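You operate a simulated robot arm through the tools that you are given. There is no shell and no other tool. Be economical: measure what you need, move in short steps, check, and stop when the job is done.

You are at the controls of a simulated two-armed robot. One attempt, no reset.

TASK
On the top of the long table, fold the blue cloth in half.

Only the result counts: the job must be done as asked and must still hold three seconds after the hand-in. Knocking over, shifting, dropping, spilling or breaking anything else fails it. Flat cloth is picked up by pressing the open fingertips on it (5 to 10 N) and closing them slowly along it; thin cloth reads only 2 to 8 mm in the jaws.

THE ROBOT
Two 7-joint arms with two-finger parallel grippers on one trunk, on a base that drives. Base frame: it is fixed to the floor where the robot stands at the start and does not move with it; the origin is under the middle of the robot, x ahead of it, y to its left, z up. Readings come in mm, rad, newtons and seconds.
The left shoulder is at the start at [70, 188, 1165], the right one opposite. Places, roughly: top of the long table [400, 0, 800]. Payload 3.91 kg a hand.
Tool frame (each hand has its own): the origin (TCP) lies between the finger pads and is the grasp point; the fingertips stand 30 mm ahead of it; z points along the fingers, y is the line along which they close. Largest opening 110 mm; finger width 20, thickness 10; the body of the gripper, 48 by 112 mm, starts 55 mm behind the TCP.
Orientation is told as [roll, pitch, yaw] about the base's x, y, z axes, in that order, counted from this pose: with the fingers straight down and closing along the base's y, the tool's x points along the base's -x, its y along +y and its z along -z.

THE INTERFACE
- The arms move only by the tool servo_tool. It takes "left_targets", "right_targets" or both (then of equal length, played together; a hand with none holds still); each is one flat list of numbers, 7 for each row, row after row: the shift along the base's x, y, z in units of 500 mm (1.0 is 500 mm), then the turn, a rotation vector about the base's x, y, z in units of 120 degrees (1.0 is 120 degrees), then the finger opening in mm, from 0 to 110. In form: [dx, dy, dz, ax, ay, az, fingers, dx, dy, dz, ax, ay, az, fingers, ...]. A call has 1 to 8 rows; each row is the pose to reach, as a shift and turn from the pose commanded when the call began. A call with a number of a shift or a turn outside -1 to 1 is refused whole. A row lasts 0.2 s, in which the tool goes at most 50 mm and 0.15 rad; a call with a longer step from one row to the next is refused whole, and so is a gripper value outside its range. A pose out of reach is approached as far as the arm can. The call stops where the force on the tool passes 40 N (or 10 N more than at its start, if that is more) or the arm is blocked; 0.2 s more then pass. The fingers move at their own pace (about 72 mm/s each) and stop on an object; they squeeze with about 42 N. The grip force told is the motor's: it shows also when the fingers shut on nothing. Time passes only in rows, and 0.2 s behind the last, so rows that repeat a pose let the fingers close. It gives the time, the measured TCP pose, the force on the tool (base axes), the opening and the grip force at its end, in the units of the frame above (readings bear some noise).
- Cameras (640 x 400 px; columns grow to the right, rows downward): "scene" is now at [124.8, -1.3, 1369.8]; the picture's right is [-0.02, -1.00, 0.00], its down [-0.80, 0.02, -0.60] and it looks along [0.60, -0.01, -0.80] (base axes); focal length 214 px, centre (320, 200). "left" rides on the left gripper at [72, -17, -103] in its tool frame; the picture's right is [0.23, 0.97, 0.00], its down [-0.76, 0.18, -0.62] and it looks along [-0.61, 0.14, 0.78] (tool axes); focal length 222 px, centre (320, 200). "right" rides on the right gripper at [72, 17, -103] in its tool frame; the picture's right is [-0.23, 0.97, 0.00], its down [-0.76, -0.18, -0.62] and it looks along [-0.61, -0.14, 0.78] (tool axes); focal length 222 px, centre (320, 200). There is no depth. A picture from a camera that has moved, and an enlarged one, comes with that camera's place and axes in the base frame and with its lens.
- grab_frame(camera): a new picture of that camera. It takes no simulated time.
- raise_lower(by): slides the trunk up (or, below 0, down) by that many mm; the arms and the scene camera ride with it, the base frame stays. It gives what a move gives, with no picture.
- base_move(legs): drives the robot by 1 to 6 legs, each [ahead, turn to the left] in mm and rad, along the robot's own axes; the way and the turn of a leg run together, so that a leg with both is an arc; at most 1500 mm and 3.142 rad a leg. The arms and the cameras ride along, it lands a little off, and it stops where it bumps. It gives what a move gives.
- head_to(pan, tilt): turns the head with the scene camera to pan (to the left, within 1.501 rad either way) and tilt (down, from -0.506 to 1.204), counted from straight ahead of the robot. It gives what a move gives.
- enlarge(camera, box): a new picture of the part [left, top, right, bottom] of that camera's present view, enlarged. It takes no simulated time.
- job_done(): hands the job in; it is judged then, once.

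Go step by step. Nothing tells you exact positions but the pictures and the camera data: compare them with the known pose of the tool, close in by small moves and look again before you grip or let go. The budget is 120 turns and 100 pictures, counting those below and the enlarged ones. Unless the task says otherwise, let go and move clear before handing in, and close with one line.

The tools are called as a command line: name --argument value ..., lists and objects as JSON in quotes. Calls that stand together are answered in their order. servo_tool: Moves the arms, as the interface text tells. Its arguments: {"type":"object","properties":{"left_targets":{"type":"array"},"right_targets":{"type":"array"}},"required":[]} The other tools are called the same way: raise_lower (by) slides the trunk up or down; base_move (legs) drives the base; head_to (pan, tilt) turns the head that bears the scene camera; grab_frame (camera) takes a picture; enlarge (camera, box) takes an enlarged picture of a part of a camera's view; job_done () hands the job in.

At the start:

```text
clock: 0.0
left_ee_pos: [591.4, 225.8, 1001.7]
left_tcp_rot: [0.0, -0.001, -0.001]
left_force: [0.0, 0.1, 0.4]
left_opening: 110.1
left_gripper_force: 0.0
right_ee_pos: [431.0, -153.5, 1142.4]
right_tcp_rot: [0.0, 0.0, 0.0]
right_force: [0.1, 0.1, -0.5]
right_opening: 109.9
right_gripper_force: 0.1
trunk travel left (down, up): [-675.0, 265.0]
robot x, y, heading: [1.0, 0.2, 0.0]
head pan, tilt: [-0.024, 0.922]
```

scene: 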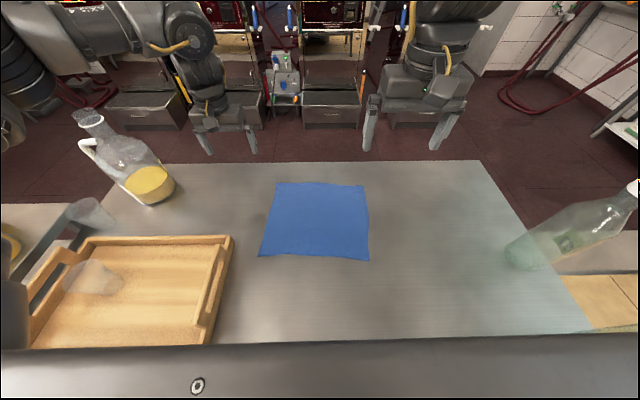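
right: 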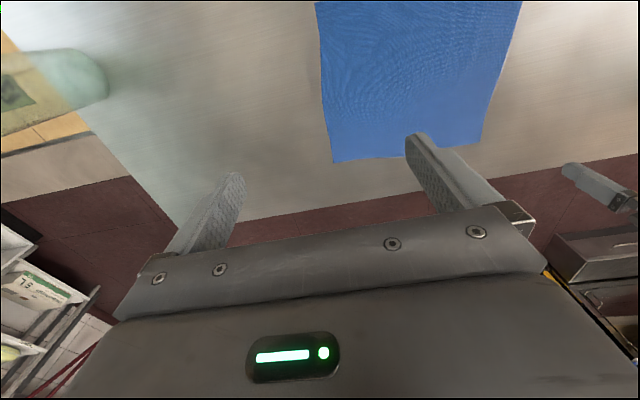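
left: 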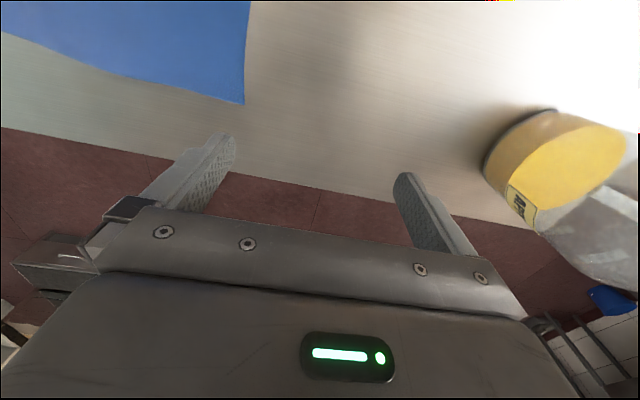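

The blue cloth lies flat, with its corners at roughly FL(657,150), FR(636,-172), NL(373,174) and NR(355,-146). I plan to pinch the two far corners and fold them onto the near ones, so first I'll look closer.

enlarge --camera "scene" --box '[240, 165, 400, 265]'

servo_tool --left_targets '[0, -0.08, -0.08, 0, 0, 0, 110, 0, -0.14, -0.16, 0, 0, 0, 80, 0.02, -0.14, -0.22, 0, 0, 0, 60]' --right_targets '[0.08, 0, -0.05, 0, 0, 0, 110, 0.16, 0, -0.1, 0, 0, 0, 80, 0.24, 0, -0.15, 0, 0, 0, 60]'

```text
4.00 times, centred on (320, 215) of scene
camera zoom: at [124.8, -1.3, 1369.8], right [-0.02, -1.0, 0.0], down [-0.8, 0.02, -0.6], along [0.6, -0.01, -0.8], focal length 858 px, centre (320, 140)
```

zoom: 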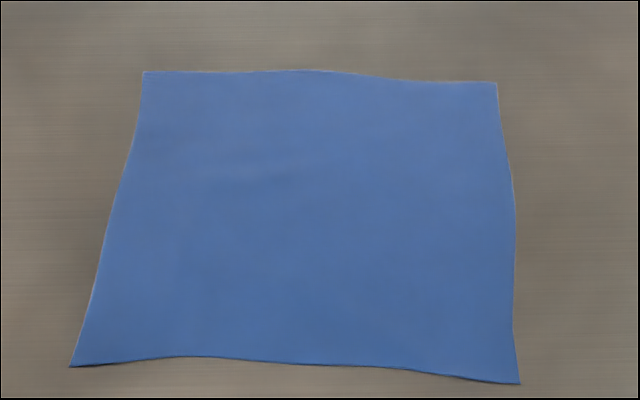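

```text
refused: row 1 steps farther than a row can; nothing moved
```

Refined corners are about FL(658,154), FR(637,-173), NL(372,178) and NR(352,-147). I'll move both hands above points just inside the far corners.

servo_tool --left_targets '[0.013, -0.024, -0.037, 0, 0, 0, 90, 0.026, -0.048, -0.074, 0, 0, 0, 70, 0.039, -0.072, -0.111, 0, 0, 0, 44, 0.052, -0.096, -0.148, 0, 0, 0, 44, 0.065, -0.12, -0.185, 0, 0, 0, 44, 0.078, -0.144, -0.222, 0, 0, 0, 44, 0.09, -0.168, -0.26, 0, 0, 0, 44, 0.103, -0.192, -0.3, 0, 0, 0, 44]' --right_targets '[0.048, 0.001, -0.073, 0, 0, 0, 90, 0.096, 0.002, -0.146, 0, 0, 0, 70, 0.144, 0.003, -0.219, 0, 0, 0, 44, 0.192, 0.004, -0.292, 0, 0, 0, 44, 0.24, 0.005, -0.365, 0, 0, 0, 44, 0.288, 0.006, -0.438, 0, 0, 0, 44, 0.336, 0.006, -0.511, 0, 0, 0, 44, 0.384, 0.007, -0.584, 0, 0, 0, 44]'

grab_frame --camera "left"

grab_frame --camera "right"

grab_frame --camera "scene"

```text
clock: 1.8
left_ee_pos: [641.7, 130.1, 851.5]
left_tcp_rot: [0.0, 0.0, 0.0]
left_force: [0.1, 0.2, -0.9]
left_opening: 44.0
left_gripper_force: 0.1
right_ee_pos: [539.5, -89.8, 880.7]
right_tcp_rot: [-0.001, -0.004, -0.013]
right_force: [-0.5, -0.4, -0.1]
right_opening: 43.8
right_gripper_force: 0.2
right hand out of reach, approached as far as the arm can: row 3, 4, 5, 6, 7, 8
trunk travel left (down, up): [-675.0, 265.0]
robot x, y, heading: [-0.5, -2.6, 0.003]
head pan, tilt: [-0.024, 0.922]
```

```text
95 pictures are left
camera left: at [570.3, 113.4, 955.6], right [-0.23, 0.97, 0.0], down [0.76, 0.18, 0.62], along [0.61, 0.14, -0.78], focal length 222 px, centre (320, 200)
```

left: 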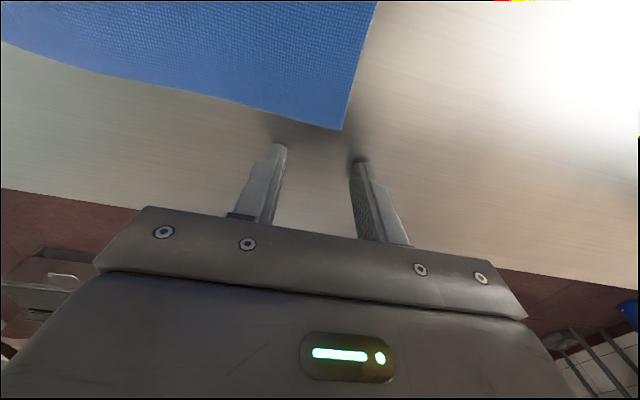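

```text
94 pictures are left
camera right: at [467.5, -72.4, 984.0], right [0.24, 0.97, 0.0], down [0.76, -0.19, 0.63], along [0.61, -0.15, -0.78], focal length 222 px, centre (320, 200)
```

right: 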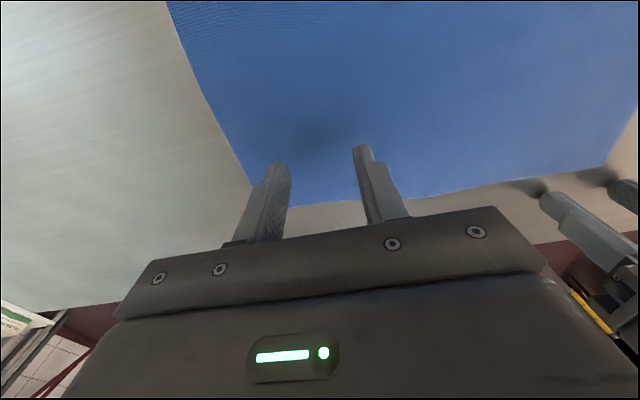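

```text
93 pictures are left
camera scene: at [126.0, -1.9, 1369.7], right [-0.02, -1.0, 0.0], down [-0.8, 0.02, -0.6], along [0.6, -0.01, -0.8], focal length 214 px, centre (320, 200)
```

scene: 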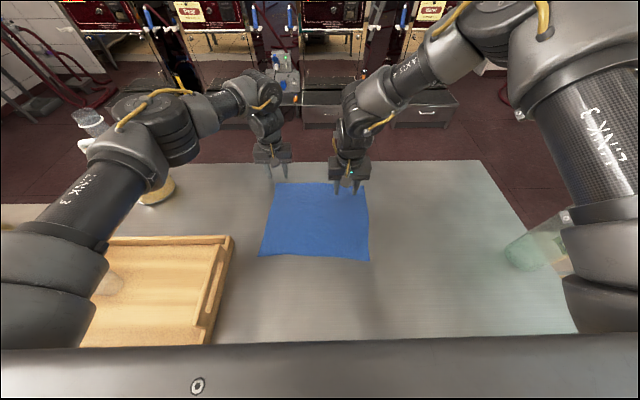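

The overlay suggests the table surface is nearer z≈805, which would put FL at about (627,145) and FR at (607,-163). The right arm stopped short, so I'll check whether it continues.

servo_tool --right_targets '[0, 0, 0, 0, 0, 0, 44, 0, 0, 0.0, 0, 0, 0, 44]'

```text
clock: 2.4
left_ee_pos: [640.8, 129.8, 852.9]
left_tcp_rot: [0.0, 0.001, 0.0]
left_force: [0.7, -0.4, 0.8]
left_opening: 44.2
left_gripper_force: 0.1
right_ee_pos: [539.3, -89.6, 881.7]
right_tcp_rot: [-0.003, -0.006, -0.012]
right_force: [0.6, -0.6, -1.0]
right_opening: 44.1
right_gripper_force: 0.0
trunk travel left (down, up): [-675.0, 265.0]
robot x, y, heading: [-3.4, 1.8, 0.005]
head pan, tilt: [-0.024, 0.922]
```

The right hand's commanded pose is now its actual pose. I'll step it outward toward the far right corner.

servo_tool --right_targets '[0, -0.05, 0, 0, 0, 0, 44, 0.02, -0.1, 0, 0, 0, 0, 44, 0.06, -0.1, 0, 0, 0, 0, 44, 0.09, -0.1, 0, 0, 0, 0, 44]'

```text
clock: 3.4
left_ee_pos: [641.1, 129.6, 853.5]
left_tcp_rot: [0.0, -0.001, 0.0]
left_force: [1.2, -0.3, -0.2]
left_opening: 44.0
left_gripper_force: 0.1
right_ee_pos: [525.9, -101.8, 890.9]
right_tcp_rot: [0.001, -0.002, -0.005]
right_force: [-0.3, 0.0, -0.7]
right_opening: 43.9
right_gripper_force: 0.0
right hand out of reach, approached as far as the arm can: row 1, 2, 3, 4
trunk travel left (down, up): [-675.0, 265.0]
robot x, y, heading: [0.1, -2.0, 0.002]
head pan, tilt: [-0.024, 0.922]
```

The right arm seems held by a joint limit. I'll back it up and outward so the elbow reconfigures, then approach again from the side.

servo_tool --right_targets '[0, -0.03, 0.08, 0, 0, 0, 44, -0.03, -0.08, 0.15, 0, 0, 0, 44, -0.06, -0.15, 0.18, 0, 0, 0, 44, -0.06, -0.24, 0.18, 0, 0, 0, 44, -0.06, -0.33, 0.18, 0, 0, 0, 44, 0.0, -0.4, 0.18, 0, 0, 0, 44, 0.08, -0.4, 0.15, 0, 0, 0, 44]'

```text
clock: 5.0
left_ee_pos: [640.1, 130.9, 852.1]
left_tcp_rot: [-0.001, -0.001, 0.0]
left_force: [-0.1, -0.8, 0.0]
left_opening: 44.3
left_gripper_force: 0.0
right_ee_pos: [437.1, -192.9, 973.1]
right_tcp_rot: [-0.003, -0.002, -0.004]
right_force: [0.6, 1.0, 0.0]
right_opening: 44.1
right_gripper_force: 0.0
right hand out of reach, approached as far as the arm can: row 1, 2, 3, 4, 5, 6, 7
trunk travel left (down, up): [-675.0, 265.0]
robot x, y, heading: [-0.8, -3.2, -0.003]
head pan, tilt: [-0.024, 0.922]
```

The right arm is still limited, so I'll look at its shape.

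head_to --pan -0.5 --tilt 0.5

grab_frame --camera "scene"

```text
clock: 5.9
left_ee_pos: [641.7, 131.3, 851.5]
left_tcp_rot: [0.001, -0.001, 0.0]
left_force: [0.2, 0.0, 0.0]
left_opening: 44.0
left_gripper_force: 0.1
right_ee_pos: [436.8, -194.3, 972.4]
right_tcp_rot: [-0.001, -0.003, -0.003]
right_force: [-0.6, -0.3, 1.1]
right_opening: 44.2
right_gripper_force: 0.0
trunk travel left (down, up): [-675.0, 265.0]
robot x, y, heading: [2.2, -1.6, -0.001]
head pan, tilt: [-0.499, 0.499]
```

```text
92 pictures are left
camera scene: at [130.5, -42.9, 1405.2], right [-0.48, -0.88, 0.0], down [-0.42, 0.23, -0.88], along [0.77, -0.42, -0.48], focal length 214 px, centre (320, 200)
```

scene: 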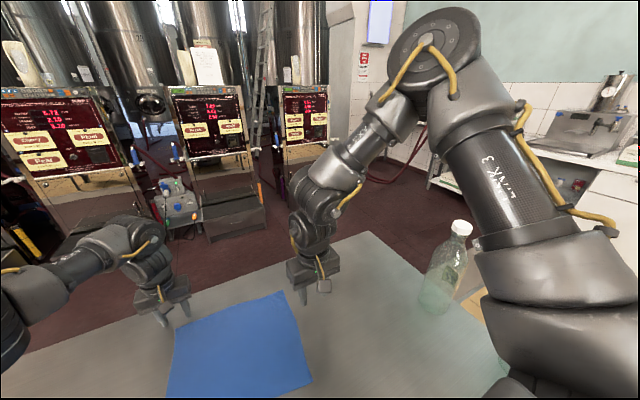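

The elbow sits high and out on the right. I'll test whether yawing the right tool frees its reach.

servo_tool --right_targets '[0, 0, 0, 0, 0, -0.07, 44, 0, 0, 0, 0, 0, -0.14, 44, 0, 0, 0, 0, 0, -0.21, 44, 0.08, 0, 0, 0, 0, -0.21, 44, 0.16, 0, 0, 0, 0, -0.21, 44]'

```text
clock: 7.1
left_ee_pos: [640.4, 129.9, 852.1]
left_tcp_rot: [0.001, 0.001, 0.002]
left_force: [0.2, 0.3, -0.1]
left_opening: 44.0
left_gripper_force: 0.0
right_ee_pos: [516.7, -190.1, 973.9]
right_tcp_rot: [-0.003, -0.001, -0.442]
right_force: [0.0, 0.1, -0.6]
right_opening: 43.8
right_gripper_force: 0.1
trunk travel left (down, up): [-675.0, 265.0]
robot x, y, heading: [2.6, -3.7, -0.001]
head pan, tilt: [-0.499, 0.499]
```

Negative yaw frees the right arm. I'll bring it above the far right corner and restore the head view.

servo_tool --right_targets '[0.037, 0.025, -0.052, 0, 0, 0, 44, 0.074, 0.05, -0.104, 0, 0, 0, 44, 0.11, 0.075, -0.156, 0, 0, 0, 44, 0.14, 0.1, -0.208, 0, 0, 0, 44]'

head_to --pan 0 --tilt 0.85

enlarge --camera "scene" --box '[230, 150, 390, 250]'

grab_frame --camera "right"

```text
clock: 8.1
left_ee_pos: [641.8, 131.2, 852.9]
left_tcp_rot: [-0.003, 0.003, 0.0]
left_force: [0.0, -0.1, -0.2]
left_opening: 43.9
left_gripper_force: 0.0
right_ee_pos: [584.2, -142.9, 866.7]
right_tcp_rot: [-0.003, 0.0, -0.441]
right_force: [0.8, 0.1, -0.3]
right_opening: 43.8
right_gripper_force: 0.1
trunk travel left (down, up): [-675.0, 265.0]
robot x, y, heading: [-2.2, -0.1, -0.002]
head pan, tilt: [-0.499, 0.499]
```

```text
clock: 9.1
left_ee_pos: [640.3, 130.4, 852.1]
left_tcp_rot: [0.0, 0.0, 0.0]
left_force: [0.5, 0.8, 0.1]
left_opening: 43.8
left_gripper_force: 0.1
right_ee_pos: [583.8, -144.3, 866.4]
right_tcp_rot: [0.001, 0.0, -0.439]
right_force: [-0.1, 0.3, 0.0]
right_opening: 44.1
right_gripper_force: 0.1
trunk travel left (down, up): [-675.0, 265.0]
robot x, y, heading: [1.7, -2.1, 0.002]
head pan, tilt: [0.0, 0.85]
```

```text
4.00 times, centred on (310, 200) of scene
camera zoom: at [128.9, 0.4, 1375.3], right [0.0, -1.0, 0.0], down [-0.75, 0.0, -0.66], along [0.66, 0.0, -0.75], focal length 858 px, centre (360, 200)
```

zoom: 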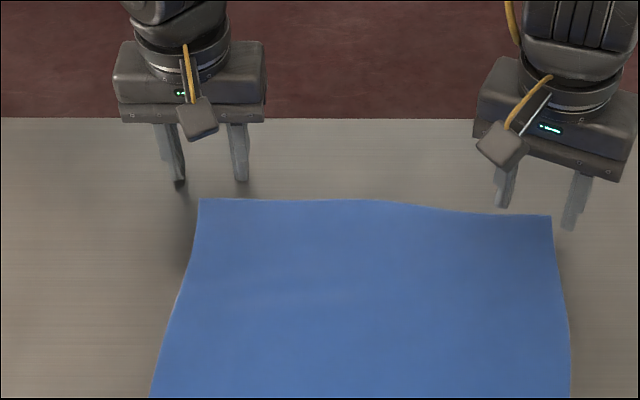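

```text
90 pictures are left
camera right: at [525.7, -98.2, 970.4], right [0.62, 0.78, 0.0], down [0.61, -0.49, 0.62], along [0.49, -0.39, -0.78], focal length 222 px, centre (320, 200)
```

right: 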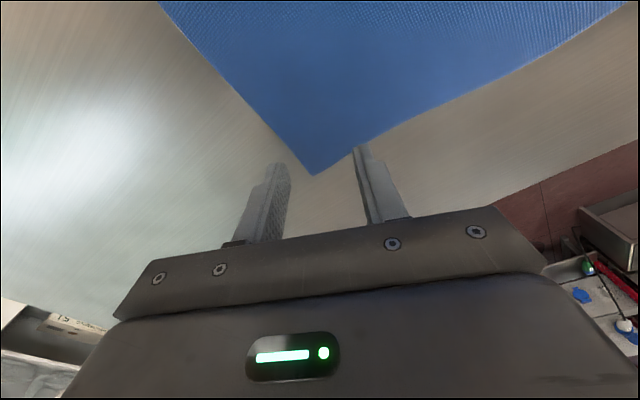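

The corners triangulate to about FL(622,139) and FR(602,-163). I'll move both hands over the pinch points and look again.

servo_tool --left_targets '[-0.033, -0.016, 0, 0, 0, 0, 32, -0.066, -0.032, -0.02, 0, 0, 0, 32, -0.066, -0.032, -0.03, 0, 0, 0, 32]' --right_targets '[0.002, 0.01, 0, 0, 0, 0.03, 32, 0.004, 0.02, -0.03, 0, 0, 0.06, 32, 0.004, 0.02, -0.05, 0, 0, 0.06, 32]'

grab_frame --camera "left"

grab_frame --camera "right"

enlarge --camera "scene" --box '[240, 160, 400, 260]'

```text
clock: 9.8
left_ee_pos: [611.5, 112.4, 850.4]
left_tcp_rot: [-0.006, -0.014, 0.002]
left_force: [-4.2, 2.0, 26.1]
left_opening: 31.8
left_gripper_force: 0.2
right_ee_pos: [585.5, -134.8, 851.5]
right_tcp_rot: [0.0, -0.001, -0.315]
right_force: [-0.1, -0.1, -0.5]
right_opening: 32.1
right_gripper_force: 0.1
trunk travel left (down, up): [-675.0, 265.0]
robot x, y, heading: [-0.2, -2.1, -0.003]
head pan, tilt: [0.0, 0.85]
stopped in row 3 (left hand): the force on the tool passed its limit (the readings are from after the stop); the commanded pose is now the measured one
```

```text
89 pictures are left
camera left: at [539.1, 97.8, 954.0], right [-0.23, 0.97, -0.01], down [0.75, 0.18, 0.63], along [0.62, 0.14, -0.77], focal length 222 px, centre (320, 200)
```

left: 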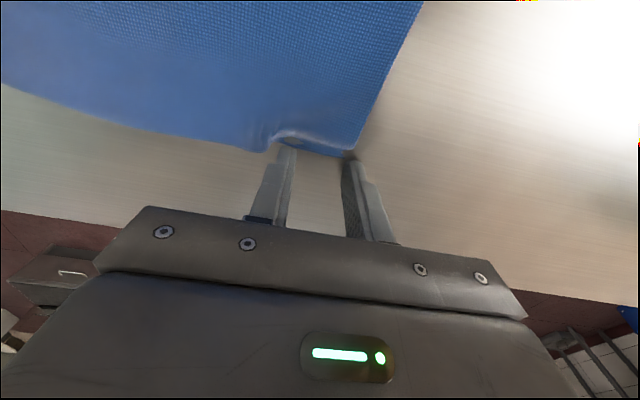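

```text
88 pictures are left
camera right: at [522.8, -97.0, 954.8], right [0.52, 0.86, 0.0], down [0.67, -0.41, 0.62], along [0.53, -0.32, -0.78], focal length 222 px, centre (320, 200)
```

right: 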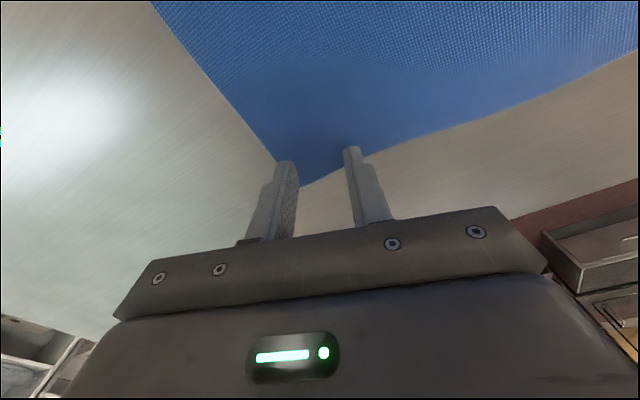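

```text
4.00 times, centred on (320, 210) of scene
camera zoom: at [126.9, -0.1, 1375.7], right [0.0, -1.0, 0.0], down [-0.75, 0.0, -0.66], along [0.66, 0.0, -0.75], focal length 858 px, centre (320, 160)
```

zoom: 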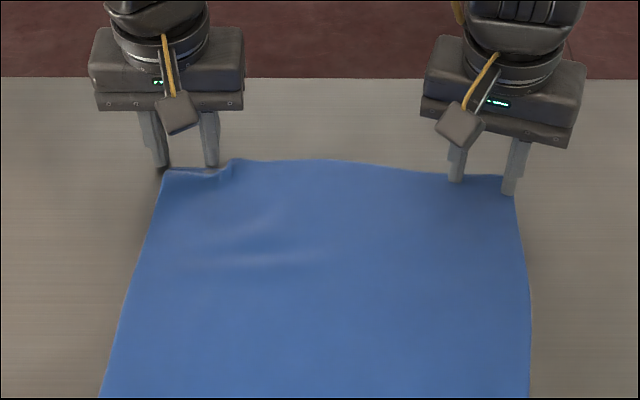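

The table surface is at about z=820, since the left tips touched there and nudged the cloth edge slightly. I'll lift the left hand and check.

servo_tool --left_targets '[0.01, 0, 0.03, 0, 0.007, 0, 32, 0.01, 0, 0.06, 0, 0.007, 0, 32]'

grab_frame --camera "left"

enlarge --camera "scene" --box '[240, 160, 400, 260]'

```text
clock: 10.3
left_ee_pos: [617.6, 114.2, 877.5]
left_tcp_rot: [-0.003, 0.005, 0.001]
left_force: [0.2, -1.2, -0.2]
left_opening: 32.2
left_gripper_force: 0.1
right_ee_pos: [586.1, -134.2, 851.3]
right_tcp_rot: [0.0, -0.001, -0.315]
right_force: [-0.6, -0.2, 2.8]
right_opening: 32.0
right_gripper_force: 0.0
trunk travel left (down, up): [-675.0, 265.0]
robot x, y, heading: [4.2, 1.4, 0.003]
head pan, tilt: [0.0, 0.85]
```

```text
86 pictures are left
camera left: at [546.9, 99.0, 980.8], right [-0.23, 0.97, 0.0], down [0.76, 0.18, 0.62], along [0.6, 0.14, -0.79], focal length 222 px, centre (320, 200)
```

left: 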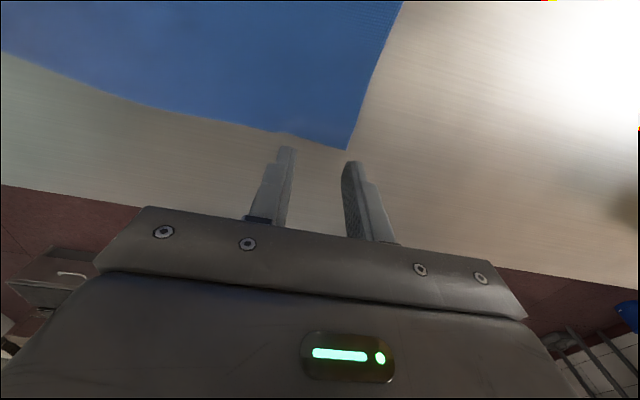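

```text
4.00 times, centred on (320, 210) of scene
camera zoom: at [128.2, 0.1, 1375.1], right [0.0, -1.0, 0.0], down [-0.75, 0.0, -0.66], along [0.66, 0.0, -0.75], focal length 858 px, centre (320, 160)
```

zoom: 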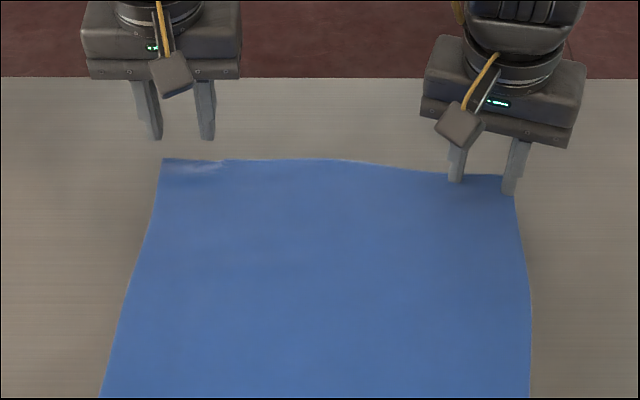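

The cloth recovered, with the left corner now at about (616,136). I'll shift both hands a bit further inward, then go down gently.

servo_tool --left_targets '[-0.032, -0.012, 0, 0, 0, 0, 32, -0.032, -0.012, -0.025, 0, 0, 0, 32, -0.032, -0.012, -0.045, 0, 0, 0, 32, -0.032, -0.012, -0.053, 0, 0, 0, 32]' --right_targets '[0, 0, 0.03, 0, 0, 0, 32, -0.012, 0.022, 0.03, 0, 0, 0, 32, -0.012, 0.022, 0.01, 0, 0, 0, 32, -0.012, 0.022, 0.0, 0, 0, 0, 32]'

enlarge --camera "scene" --box '[240, 160, 400, 260]'

```text
clock: 11.3
left_ee_pos: [601.2, 109.1, 851.4]
left_tcp_rot: [-0.004, 0.002, 0.003]
left_force: [1.2, -1.1, 8.1]
left_opening: 31.8
left_gripper_force: 0.1
right_ee_pos: [581.2, -123.8, 852.3]
right_tcp_rot: [0.001, -0.002, -0.315]
right_force: [0.1, -0.2, 0.5]
right_opening: 32.1
right_gripper_force: 0.0
trunk travel left (down, up): [-675.0, 265.0]
robot x, y, heading: [-1.3, 1.3, 0.002]
head pan, tilt: [0.0, 0.85]
```

```text
4.00 times, centred on (320, 210) of scene
camera zoom: at [127.5, 0.4, 1375.6], right [0.0, -1.0, 0.0], down [-0.75, 0.0, -0.66], along [0.66, 0.0, -0.75], focal length 858 px, centre (320, 160)
```

zoom: 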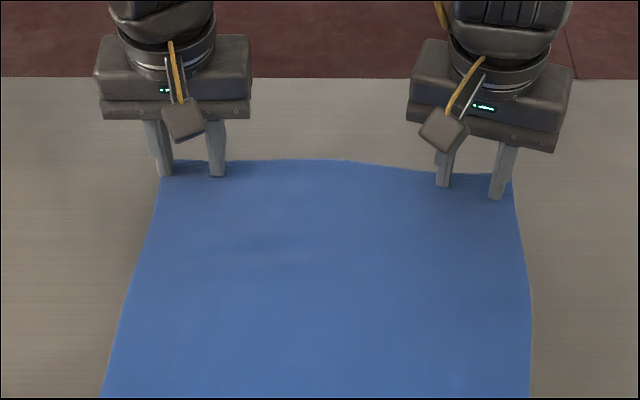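

Both fingertip pairs are on the cloth just inside the corners. I'll press the right hand and close both slowly.

servo_tool --right_targets '[0, 0, -0.006, 0, 0, 0, 32, 0, 0, -0.01, 0, 0, 0, 32]'

servo_tool --left_targets '[0, 0, 0, 0, 0, 0, 28, 0, 0, 0, 0, 0, 0, 24, 0, 0, 0, 0, 0, 0, 20, 0, 0, 0, 0, 0, 0, 16, 0, 0, 0, 0, 0, 0, 12, 0, 0, 0, 0, 0, 0, 8, 0, 0, 0, 0, 0, 0, 4, 0, 0, 0, 0, 0, 0, 0]' --right_targets '[0, 0, 0, 0, 0, 0, 28, 0, 0, 0, 0, 0, 0, 24, 0, 0, 0, 0, 0, 0, 20, 0, 0, 0, 0, 0, 0, 16, 0, 0, 0, 0, 0, 0, 12, 0, 0, 0, 0, 0, 0, 8, 0, 0, 0, 0, 0, 0, 4, 0, 0, 0, 0, 0, 0, 0]'

enlarge --camera "scene" --box '[240, 160, 400, 260]'

grab_frame --camera "left"

grab_frame --camera "right"

```text
clock: 11.9
left_ee_pos: [599.1, 108.9, 850.9]
left_tcp_rot: [-0.004, 0.004, 0.002]
left_force: [0.6, 0.7, 0.6]
left_opening: 31.8
left_gripper_force: 0.0
right_ee_pos: [580.7, -123.6, 850.1]
right_tcp_rot: [0.001, -0.008, -0.32]
right_force: [2.5, -2.8, 30.3]
right_opening: 32.0
right_gripper_force: 0.0
trunk travel left (down, up): [-675.0, 265.0]
robot x, y, heading: [-1.3, 2.9, -0.005]
head pan, tilt: [0.0, 0.85]
```

```text
clock: 13.0
left_ee_pos: [600.8, 108.3, 851.0]
left_tcp_rot: [-0.006, 0.0, 0.002]
left_force: [-0.7, 0.6, 4.2]
left_opening: 0.1
left_gripper_force: 17.9
right_ee_pos: [582.1, -121.5, 850.1]
right_tcp_rot: [0.005, -0.007, -0.313]
right_force: [-2.4, 1.4, 18.2]
right_opening: 2.1
right_gripper_force: 21.5
trunk travel left (down, up): [-675.0, 265.0]
robot x, y, heading: [-1.8, -4.1, -0.004]
head pan, tilt: [0.0, 0.85]
stopped in row 5 (right hand): the force on the tool passed its limit (the readings are from after the stop); the commanded pose is now the measured one
```

```text
4.00 times, centred on (320, 210) of scene
camera zoom: at [126.8, 0.5, 1375.2], right [0.0, -1.0, 0.0], down [-0.75, 0.0, -0.66], along [0.66, 0.0, -0.75], focal length 858 px, centre (320, 160)
```

zoom: 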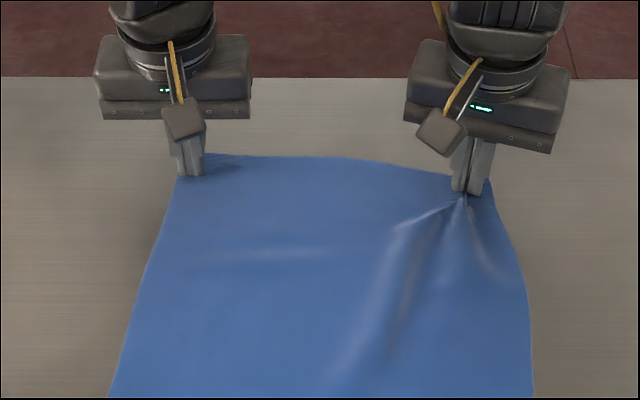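

```text
82 pictures are left
camera left: at [529.5, 92.5, 955.6], right [-0.23, 0.97, 0.0], down [0.76, 0.18, 0.62], along [0.6, 0.14, -0.78], focal length 222 px, centre (320, 200)
```

left: 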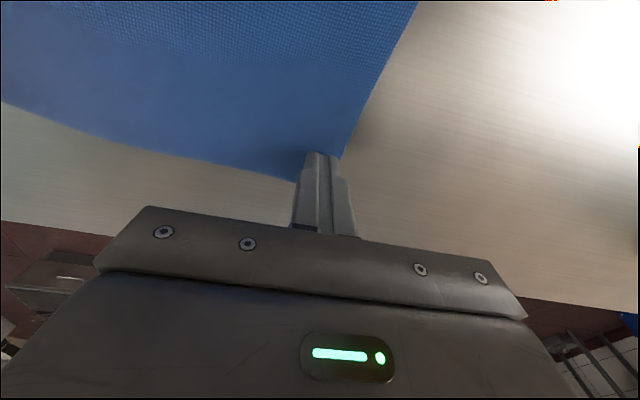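

```text
81 pictures are left
camera right: at [518.1, -84.2, 953.4], right [0.52, 0.86, 0.01], down [0.66, -0.41, 0.63], along [0.54, -0.32, -0.78], focal length 222 px, centre (320, 200)
```

right: 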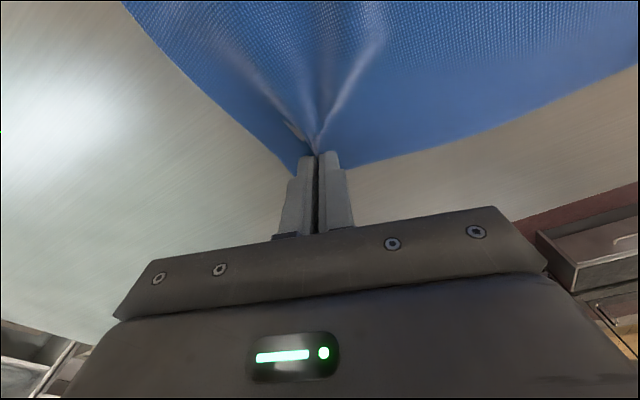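

The right hand has the cloth (2.1 mm), but the left slipped. I'll lift the left, open it, look, and retry with more pressure.

servo_tool --left_targets '[0, 0, 0.05, 0, 0, 0, 0, 0, 0, 0.08, 0, 0, 0, 34, 0, 0, 0.08, 0, 0, 0, 34]' --right_targets '[0, 0, 0.002, 0, 0, 0, 0, 0, 0, 0.004, 0, 0, 0, 0, 0, 0, 0.006, 0, 0, 0, 0]'

grab_frame --camera "left"

enlarge --camera "scene" --box '[240, 160, 400, 260]'

```text
clock: 13.8
left_ee_pos: [599.3, 108.8, 889.6]
left_tcp_rot: [-0.005, 0.005, 0.003]
left_force: [-0.2, 0.0, -0.5]
left_opening: 33.7
left_gripper_force: 0.0
right_ee_pos: [580.9, -123.2, 851.7]
right_tcp_rot: [0.0, -0.002, -0.314]
right_force: [1.1, 0.4, 8.9]
right_opening: 1.9
right_gripper_force: 42.3
trunk travel left (down, up): [-675.0, 265.0]
robot x, y, heading: [-0.9, 1.5, -0.001]
head pan, tilt: [0.0, 0.85]
```

```text
80 pictures are left
camera left: at [528.9, 93.4, 994.0], right [-0.23, 0.97, 0.0], down [0.76, 0.18, 0.62], along [0.6, 0.14, -0.79], focal length 222 px, centre (320, 200)
```

left: 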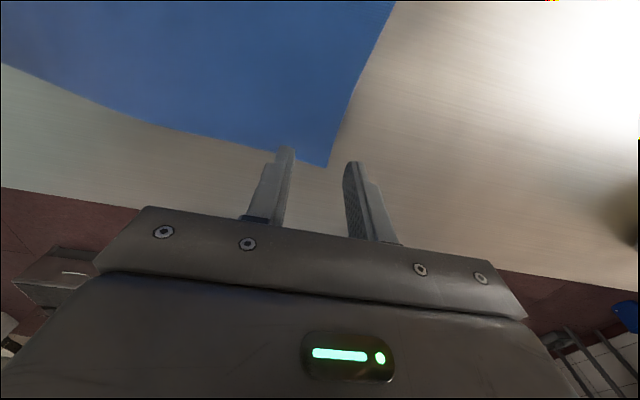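

```text
4.00 times, centred on (320, 210) of scene
camera zoom: at [127.9, 0.9, 1375.2], right [0.0, -1.0, 0.0], down [-0.75, 0.0, -0.66], along [0.66, 0.0, -0.75], focal length 858 px, centre (320, 160)
```

zoom: 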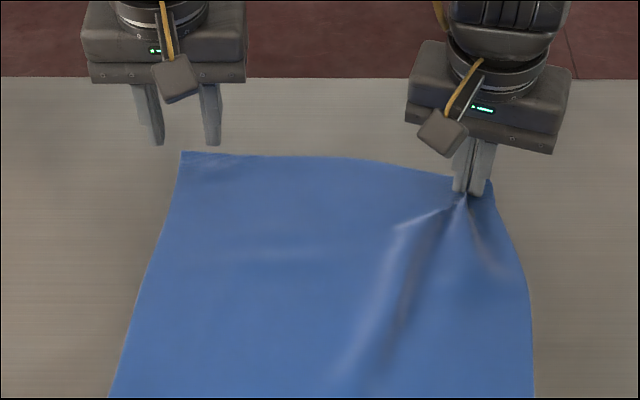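

The left corner is now at about (623,122). I'll retry the left grip further inside with about 15 N of press.

servo_tool --left_targets '[0.018, -0.034, 0, 0, 0, 0, 34, 0.018, -0.034, -0.04, 0, 0, 0, 34, 0.018, -0.034, -0.07, 0, 0, 0, 34, 0.018, -0.034, -0.078, 0, 0, 0, 34, 0.018, -0.034, -0.083, 0, 0, 0, 34]'

enlarge --camera "scene" --box '[240, 160, 400, 260]'

```text
clock: 15.0
left_ee_pos: [611.1, 90.3, 850.7]
left_tcp_rot: [-0.005, -0.001, 0.002]
left_force: [1.2, 0.4, 18.5]
left_opening: 34.3
left_gripper_force: 0.6
right_ee_pos: [580.4, -122.1, 851.9]
right_tcp_rot: [0.001, -0.004, -0.314]
right_force: [0.3, 1.2, 0.1]
right_opening: 2.0
right_gripper_force: 41.5
trunk travel left (down, up): [-675.0, 265.0]
robot x, y, heading: [0.9, 1.3, 0.001]
head pan, tilt: [0.0, 0.85]
```

```text
4.00 times, centred on (320, 210) of scene
camera zoom: at [126.4, 0.1, 1375.8], right [0.0, -1.0, 0.0], down [-0.75, 0.0, -0.66], along [0.66, 0.0, -0.75], focal length 858 px, centre (320, 160)
```

zoom: 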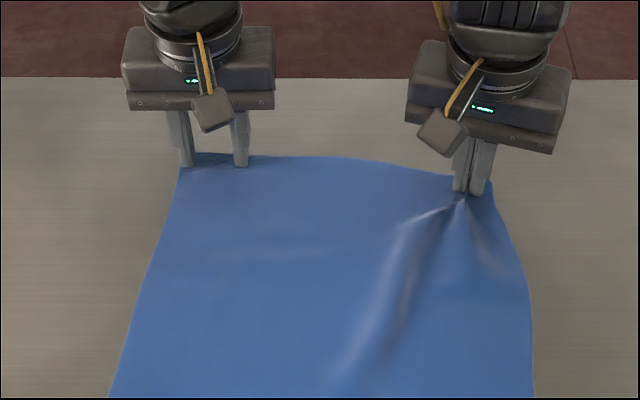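

The left is pressed at 18 N and on the cloth, so I'll close it slowly.

servo_tool --left_targets '[0, 0, 0, 0, 0, 0, 30, 0, 0, 0, 0, 0, 0, 26, 0, 0, 0, 0, 0, 0, 22, 0, 0, 0, 0, 0, 0, 18, 0, 0, 0, 0, 0, 0, 14, 0, 0, 0, 0, 0, 0, 10, 0, 0, 0, 0, 0, 0, 5, 0, 0, 0, 0, 0, 0, 0]'

enlarge --camera "scene" --box '[240, 160, 400, 260]'

```text
clock: 16.8
left_ee_pos: [609.2, 90.0, 851.0]
left_tcp_rot: [-0.004, 0.001, 0.001]
left_force: [-0.5, -6.8, 31.1]
left_opening: 1.9
left_gripper_force: 42.2
right_ee_pos: [580.6, -122.5, 853.3]
right_tcp_rot: [0.002, -0.005, -0.314]
right_force: [1.4, 8.1, 0.5]
right_opening: 1.9
right_gripper_force: 42.4
trunk travel left (down, up): [-675.0, 265.0]
robot x, y, heading: [-2.0, -1.5, 0.0]
head pan, tilt: [0.0, 0.85]
```

```text
4.00 times, centred on (320, 210) of scene
camera zoom: at [124.5, -0.1, 1375.7], right [0.0, -1.0, 0.0], down [-0.75, 0.0, -0.66], along [0.66, 0.0, -0.75], focal length 858 px, centre (320, 160)
```

zoom: 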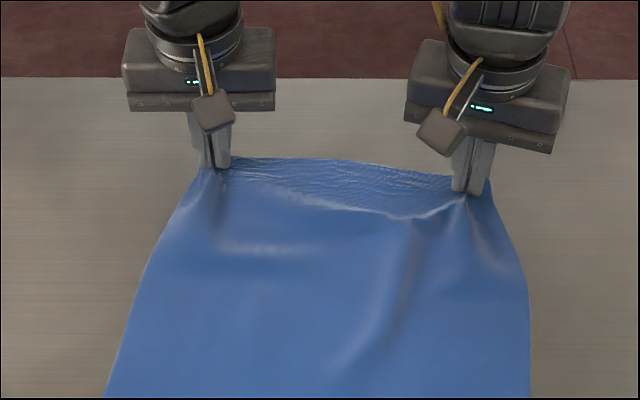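

Both hands hold the cloth now (1.9 mm each). I'll carry the first half of the arc up and back in sync.

servo_tool --left_targets '[-0.006, 0.001, 0.053, 0, 0, 0, 0, -0.025, 0.003, 0.104, 0, 0, 0, 0, -0.054, 0.007, 0.15, 0, 0, 0, 0, -0.094, 0.012, 0.188, 0, 0, 0, 0, -0.14, 0.019, 0.216, 0, 0, 0, 0, -0.193, 0.026, 0.234, 0, 0, 0, 0, -0.248, 0.033, 0.24, 0, 0, 0, 0]' --right_targets '[-0.006, 0.001, 0.053, 0, 0, 0, 0, -0.023, 0.003, 0.104, 0, 0, 0, 0, -0.051, 0.007, 0.15, 0, 0, 0, 0, -0.088, 0.012, 0.188, 0, 0, 0, 0, -0.131, 0.019, 0.216, 0, 0, 0, 0, -0.18, 0.026, 0.234, 0, 0, 0, 0, -0.232, 0.033, 0.24, 0, 0, 0, 0]'

grab_frame --camera "scene"

```text
clock: 18.4
left_ee_pos: [511.7, 114.1, 965.8]
left_tcp_rot: [-0.012, 0.008, -0.002]
left_force: [-4.9, -26.1, 0.9]
left_opening: 1.8
left_gripper_force: 41.7
left hand out of reach, approached as far as the arm can: row 7
right_ee_pos: [466.5, -105.7, 972.8]
right_tcp_rot: [0.01, -0.002, -0.313]
right_force: [5.7, 27.4, -1.0]
right_opening: 2.1
right_gripper_force: 42.2
trunk travel left (down, up): [-675.0, 265.0]
robot x, y, heading: [-0.4, 3.2, 0.002]
head pan, tilt: [0.0, 0.85]
```

```text
76 pictures are left
camera scene: at [128.3, 0.9, 1375.3], right [0.0, -1.0, 0.0], down [-0.75, 0.0, -0.66], along [0.66, 0.0, -0.75], focal length 214 px, centre (320, 200)
```

scene: 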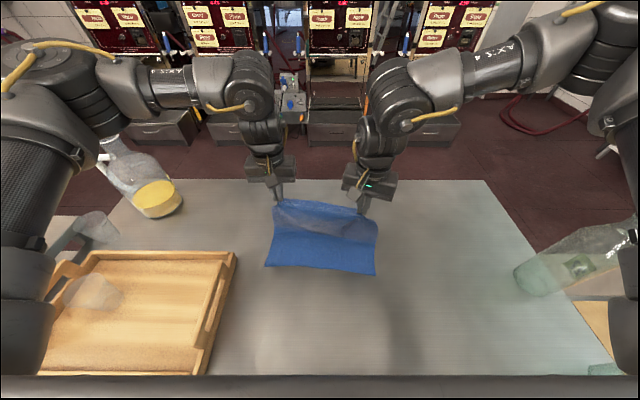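

The cloth is lifted, but the left hand hit a limit and lags, and the cloth is taut between the hands. I'll yaw the left (mirroring the right), catch it up and ease the tension.

servo_tool --left_targets '[0, -0.012, 0, 0, 0, 0.06, 0, -0.02, -0.014, 0, 0, 0, 0.12, 0, -0.05, -0.016, 0, 0, 0, 0.16, 0]' --right_targets '[0, 0.002, 0, 0, 0, 0, 0, 0, 0.002, 0, 0, 0, 0, 0, 0, 0.002, 0, 0, 0, 0, 0]'

```text
clock: 19.0
left_ee_pos: [557.0, 111.9, 965.9]
left_tcp_rot: [-0.021, 0.016, 0.181]
left_force: [-8.7, -19.2, 0.6]
left_opening: 1.6
left_gripper_force: 41.9
left hand out of reach, approached as far as the arm can: row 1, 2
right_ee_pos: [467.7, -98.9, 972.7]
right_tcp_rot: [0.023, -0.001, -0.31]
right_force: [8.6, 19.6, -0.5]
right_opening: 2.0
right_gripper_force: 42.2
trunk travel left (down, up): [-675.0, 265.0]
robot x, y, heading: [1.2, 2.5, 0.003]
head pan, tilt: [0.0, 0.85]
stopped in row 2 (left hand): the force on the tool passed its limit (the readings are from after the stop); the commanded pose is now the measured one
```

Positive yaw made the left worse, so I'll try the opposite way and bring it back.

servo_tool --left_targets '[-0.03, 0, 0, 0, 0, -0.06, 0, -0.07, 0, 0, 0, 0, -0.12, 0, -0.11, -0.01, 0, 0, 0, -0.18, 0, -0.15, -0.015, 0, 0, 0, -0.22, 0]'

```text
clock: 20.0
left_ee_pos: [484.0, 109.9, 964.3]
left_tcp_rot: [-0.015, 0.013, -0.274]
left_force: [-0.5, -2.1, -0.1]
left_opening: 1.8
left_gripper_force: 41.9
right_ee_pos: [466.7, -103.8, 971.8]
right_tcp_rot: [0.012, -0.003, -0.311]
right_force: [0.0, 1.8, 0.7]
right_opening: 1.8
right_gripper_force: 42.0
trunk travel left (down, up): [-675.0, 265.0]
robot x, y, heading: [-0.2, -3.0, 0.0]
head pan, tilt: [0.0, 0.85]
```

That works, and tension is near zero. I'll continue the descent toward the near edge in steps.

servo_tool --left_targets '[-0.05, 0.006, -0.01, 0, 0, 0, 0, -0.1, 0.012, -0.035, 0, 0, 0, 0, -0.145, 0.017, -0.065, 0, 0, 0, 0]' --right_targets '[-0.05, 0.006, -0.01, 0, 0, 0, 0, -0.1, 0.012, -0.035, 0, 0, 0, 0, -0.145, 0.017, -0.065, 0, 0, 0, 0]'

grab_frame --camera "scene"

```text
clock: 20.8
left_ee_pos: [439.6, 134.1, 939.8]
left_tcp_rot: [-0.026, 0.012, -0.277]
left_force: [-3.8, -24.2, 0.5]
left_opening: 1.7
left_gripper_force: 41.7
left hand out of reach, approached as far as the arm can: row 2, 3
right_ee_pos: [393.6, -90.0, 941.4]
right_tcp_rot: [0.024, -0.001, -0.311]
right_force: [3.9, 24.5, -0.2]
right_opening: 1.9
right_gripper_force: 42.2
trunk travel left (down, up): [-675.0, 265.0]
robot x, y, heading: [-3.3, -1.2, -0.003]
head pan, tilt: [0.0, 0.85]
```

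```text
75 pictures are left
camera scene: at [129.4, 2.6, 1375.2], right [0.0, -1.0, 0.0], down [-0.75, 0.0, -0.66], along [0.66, 0.0, -0.75], focal length 214 px, centre (320, 200)
```

scene: 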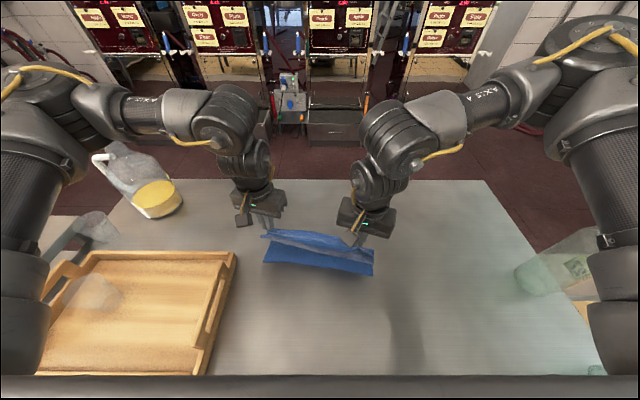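

The left limit recurs, so I'll align the hands where both are comfortable and then back the base up so they ride along.

servo_tool --left_targets '[0.0, -0.012, 0, 0, 0, 0, 0, 0, -0.022, 0, 0, 0, 0, 0]' --right_targets '[0.035, 0, -0.001, 0, 0, 0, 0, 0.068, 0.002, -0.002, 0, 0, 0, 0]'

```text
clock: 21.4
left_ee_pos: [439.6, 125.6, 940.3]
left_tcp_rot: [-0.015, 0.011, -0.274]
left_force: [0.2, -7.7, -0.5]
left_opening: 1.8
left_gripper_force: 41.9
right_ee_pos: [428.8, -93.3, 939.2]
right_tcp_rot: [0.015, -0.002, -0.312]
right_force: [0.4, 8.0, 0.5]
right_opening: 1.8
right_gripper_force: 41.6
trunk travel left (down, up): [-675.0, 265.0]
robot x, y, heading: [-1.5, 0.1, 0.001]
head pan, tilt: [0.0, 0.85]
```

Aligned. I'll back the base up 40 mm, then lower.

base_move --legs '[[-40, 0]]'

servo_tool --left_targets '[0, 0, -0.05, 0, 0, 0, 0, 0, 0, -0.1, 0, 0, 0, 0]' --right_targets '[0, 0, -0.05, 0, 0, 0, 0, 0, 0, -0.1, 0, 0, 0, 0]'

grab_frame --camera "scene"

```text
clock: 22.3
left_ee_pos: [402.4, 125.9, 939.6]
left_tcp_rot: [-0.016, 0.013, -0.274]
left_force: [0.2, -6.4, 0.3]
left_opening: 1.7
left_gripper_force: 41.8
right_ee_pos: [390.1, -93.4, 937.5]
right_tcp_rot: [0.017, 0.0, -0.312]
right_force: [-0.4, 6.1, 0.1]
right_opening: 2.0
right_gripper_force: 41.8
trunk travel left (down, up): [-675.0, 265.0]
robot x, y, heading: [-37.5, 4.1, 0.0]
head pan, tilt: [0.0, 0.85]
```

```text
clock: 22.9
left_ee_pos: [400.6, 124.9, 888.2]
left_tcp_rot: [-0.015, 0.013, -0.275]
left_force: [0.3, -4.6, 0.0]
left_opening: 1.6
left_gripper_force: 41.3
right_ee_pos: [389.3, -93.3, 889.5]
right_tcp_rot: [0.014, -0.002, -0.314]
right_force: [-0.5, 4.8, -0.8]
right_opening: 1.9
right_gripper_force: 41.5
trunk travel left (down, up): [-675.0, 265.0]
robot x, y, heading: [-41.4, 1.7, -0.0]
head pan, tilt: [0.0, 0.85]
```

```text
74 pictures are left
camera scene: at [89.5, 0.4, 1375.4], right [0.0, -1.0, 0.0], down [-0.75, 0.0, -0.66], along [0.66, 0.0, -0.75], focal length 214 px, centre (320, 200)
```

scene: 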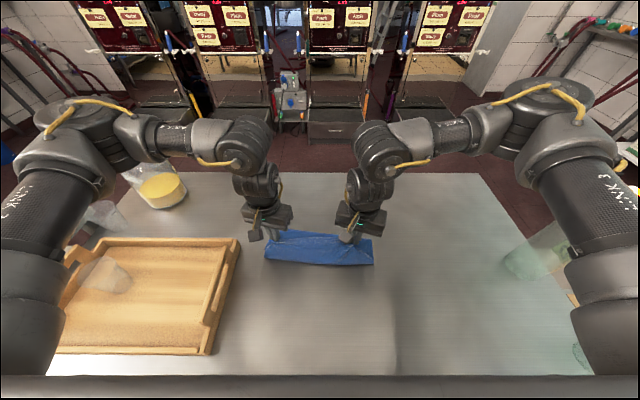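

It's folding nicely. I'll zoom in to measure the near edge.

enlarge --camera "scene" --box '[240, 200, 400, 300]'

```text
4.00 times, centred on (320, 250) of scene
camera zoom: at [89.5, 0.4, 1375.4], right [0.0, -1.0, 0.0], down [-0.75, 0.0, -0.66], along [0.66, 0.0, -0.75], focal length 858 px, centre (320, 0)
```

zoom: 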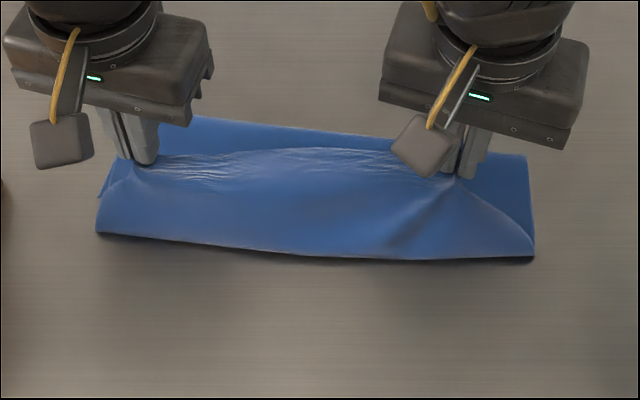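

The layering is ambiguous from here, so I'll check the wrist views before going further.

grab_frame --camera "left"

grab_frame --camera "right"

enlarge --camera "scene" --box '[255, 220, 319, 260]'

enlarge --camera "scene" --box '[320, 225, 384, 265]'

```text
72 pictures are left
camera left: at [329.2, 129.2, 994.3], right [0.04, 1.0, -0.01], down [0.79, -0.03, 0.61], along [0.61, -0.04, -0.79], focal length 222 px, centre (320, 200)
```

left: 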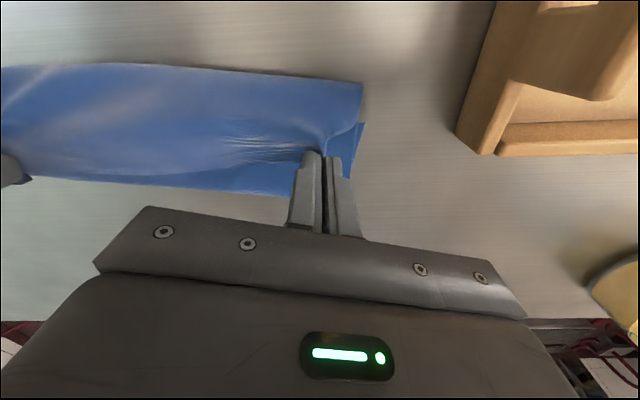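

```text
71 pictures are left
camera right: at [325.3, -57.2, 992.8], right [0.51, 0.86, 0.02], down [0.67, -0.41, 0.62], along [0.54, -0.31, -0.78], focal length 222 px, centre (320, 200)
```

right: 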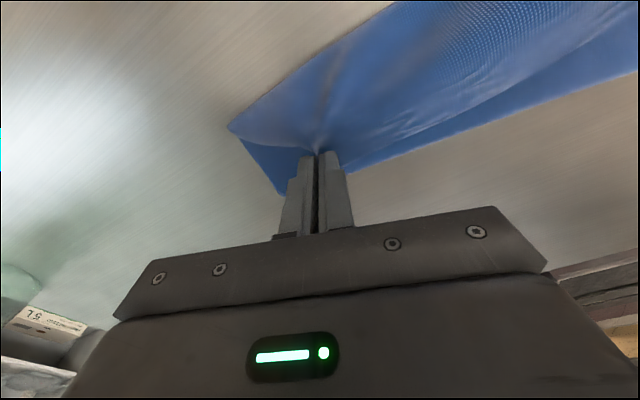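

```text
10.00 times, centred on (287, 240) of scene
camera zoom: at [89.5, 0.4, 1375.4], right [0.0, -1.0, 0.0], down [-0.75, 0.0, -0.66], along [0.66, 0.0, -0.75], focal length 2145 px, centre (650, -200)
```

zoom: 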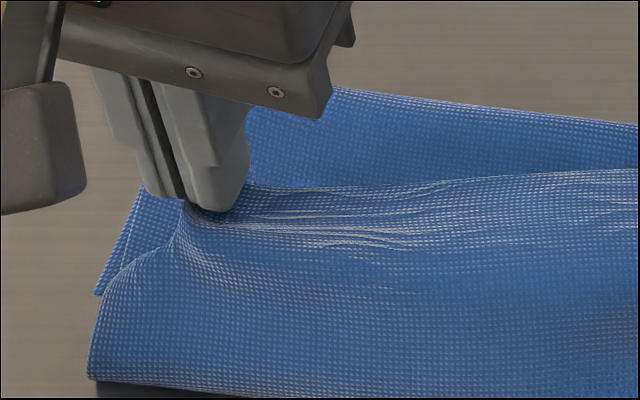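

```text
10.00 times, centred on (352, 245) of scene
camera zoom: at [89.5, 0.4, 1375.4], right [0.0, -1.0, 0.0], down [-0.75, 0.0, -0.66], along [0.66, 0.0, -0.75], focal length 2145 px, centre (0, -250)
```

zoom: 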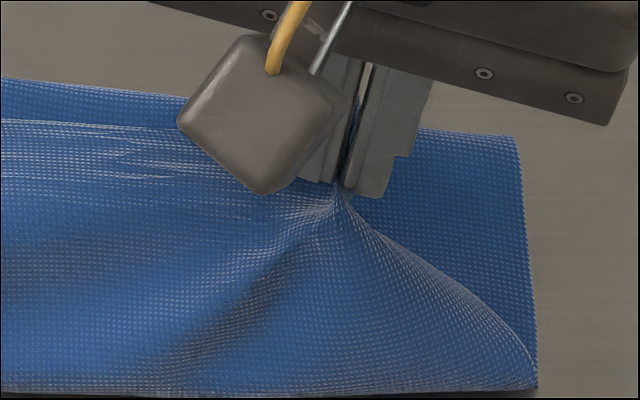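

It looks as if slack in the top layer slumped forward into an S-fold. I'll raise both hands to pull the slack out and look again.

servo_tool --left_targets '[0.01, 0, 0.04, 0, 0, 0, 0, 0.02, 0, 0.08, 0, 0, 0, 0, 0.03, 0, 0.12, 0, 0, 0, 0, 0.04, 0, 0.16, 0, 0, 0, 0, 0.04, 0, 0.19, 0, 0, 0, 0, 0.04, 0, 0.19, 0, 0, 0, 0]' --right_targets '[0.01, 0.005, 0.04, 0, 0, 0, 0, 0.02, 0.01, 0.08, 0, 0, 0, 0, 0.03, 0.01, 0.12, 0, 0, 0, 0, 0.04, 0.01, 0.16, 0, 0, 0, 0, 0.04, 0.01, 0.19, 0, 0, 0, 0, 0.04, 0.01, 0.19, 0, 0, 0, 0]'

enlarge --camera "scene" --box '[240, 190, 400, 290]'

```text
clock: 24.3
left_ee_pos: [421.1, 124.7, 985.5]
left_tcp_rot: [-0.016, 0.013, -0.274]
left_force: [-0.3, -3.0, -0.6]
left_opening: 1.8
left_gripper_force: 41.6
right_ee_pos: [408.7, -88.0, 985.2]
right_tcp_rot: [0.015, -0.001, -0.312]
right_force: [0.4, 2.8, 0.2]
right_opening: 1.8
right_gripper_force: 41.9
trunk travel left (down, up): [-675.0, 265.0]
robot x, y, heading: [-39.7, 0.7, 0.004]
head pan, tilt: [0.0, 0.85]
```

```text
4.00 times, centred on (320, 240) of scene
camera zoom: at [90.0, 0.5, 1375.2], right [0.0, -1.0, 0.0], down [-0.75, 0.0, -0.66], along [0.66, 0.0, -0.75], focal length 858 px, centre (320, 40)
```

zoom: 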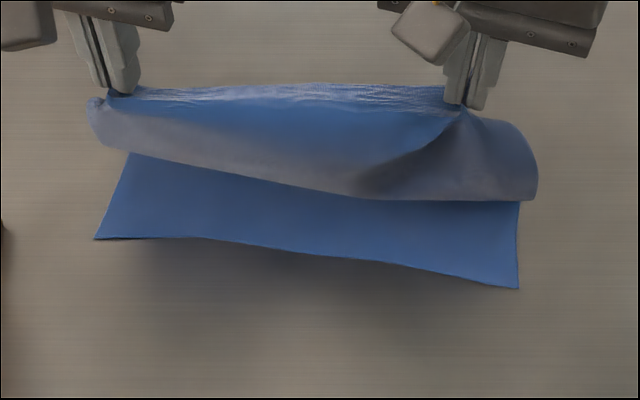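

The cloth leaves the jaws toward the robot, because of how the ridge is clamped, so the slack bulges to the wrong side. I'll pitch both hands so the fingers point forward and the cloth hangs straight down.

servo_tool --left_targets '[0, 0, 0, 0, -0.065, 0, 0, 0, 0, 0, 0, -0.13, 0, 0, 0, 0, 0, 0, -0.195, 0, 0, 0, 0, 0, 0, -0.26, 0, 0]' --right_targets '[0, 0, 0, 0, -0.065, 0, 0, 0, 0, 0, 0, -0.13, 0, 0, 0, 0, 0, 0, -0.195, 0, 0, 0, 0, 0, 0, -0.26, 0, 0]'

grab_frame --camera "scene"

```text
clock: 25.2
left_ee_pos: [479.1, 137.8, 988.8]
left_tcp_rot: [0.098, -0.455, -0.314]
left_force: [-5.6, -20.0, 0.1]
left_opening: 1.6
left_gripper_force: 41.3
left hand out of reach, approached as far as the arm can: row 1, 2, 3, 4
right_ee_pos: [408.5, -79.1, 987.0]
right_tcp_rot: [0.198, -0.461, -0.352]
right_force: [4.9, 21.8, -0.2]
right_opening: 2.2
right_gripper_force: 42.1
trunk travel left (down, up): [-675.0, 265.0]
robot x, y, heading: [-38.3, 1.1, -0.001]
head pan, tilt: [0.0, 0.85]
stopped in row 4 (left hand): the force on the tool passed its limit (the readings are from after the stop); the commanded pose is now the measured one
```

```text
67 pictures are left
camera scene: at [87.6, 3.1, 1375.5], right [0.0, -1.0, 0.0], down [-0.75, 0.0, -0.66], along [0.66, 0.0, -0.75], focal length 214 px, centre (320, 200)
```

scene: 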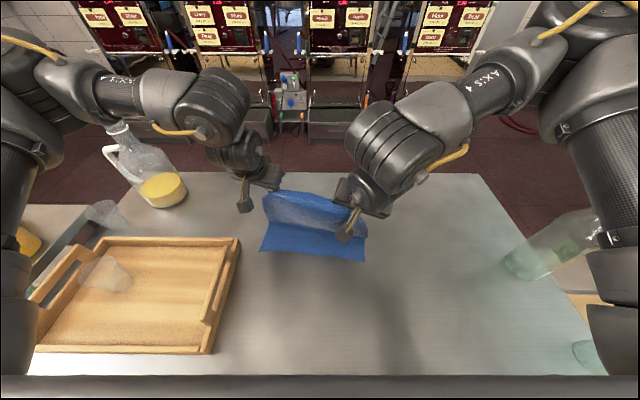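

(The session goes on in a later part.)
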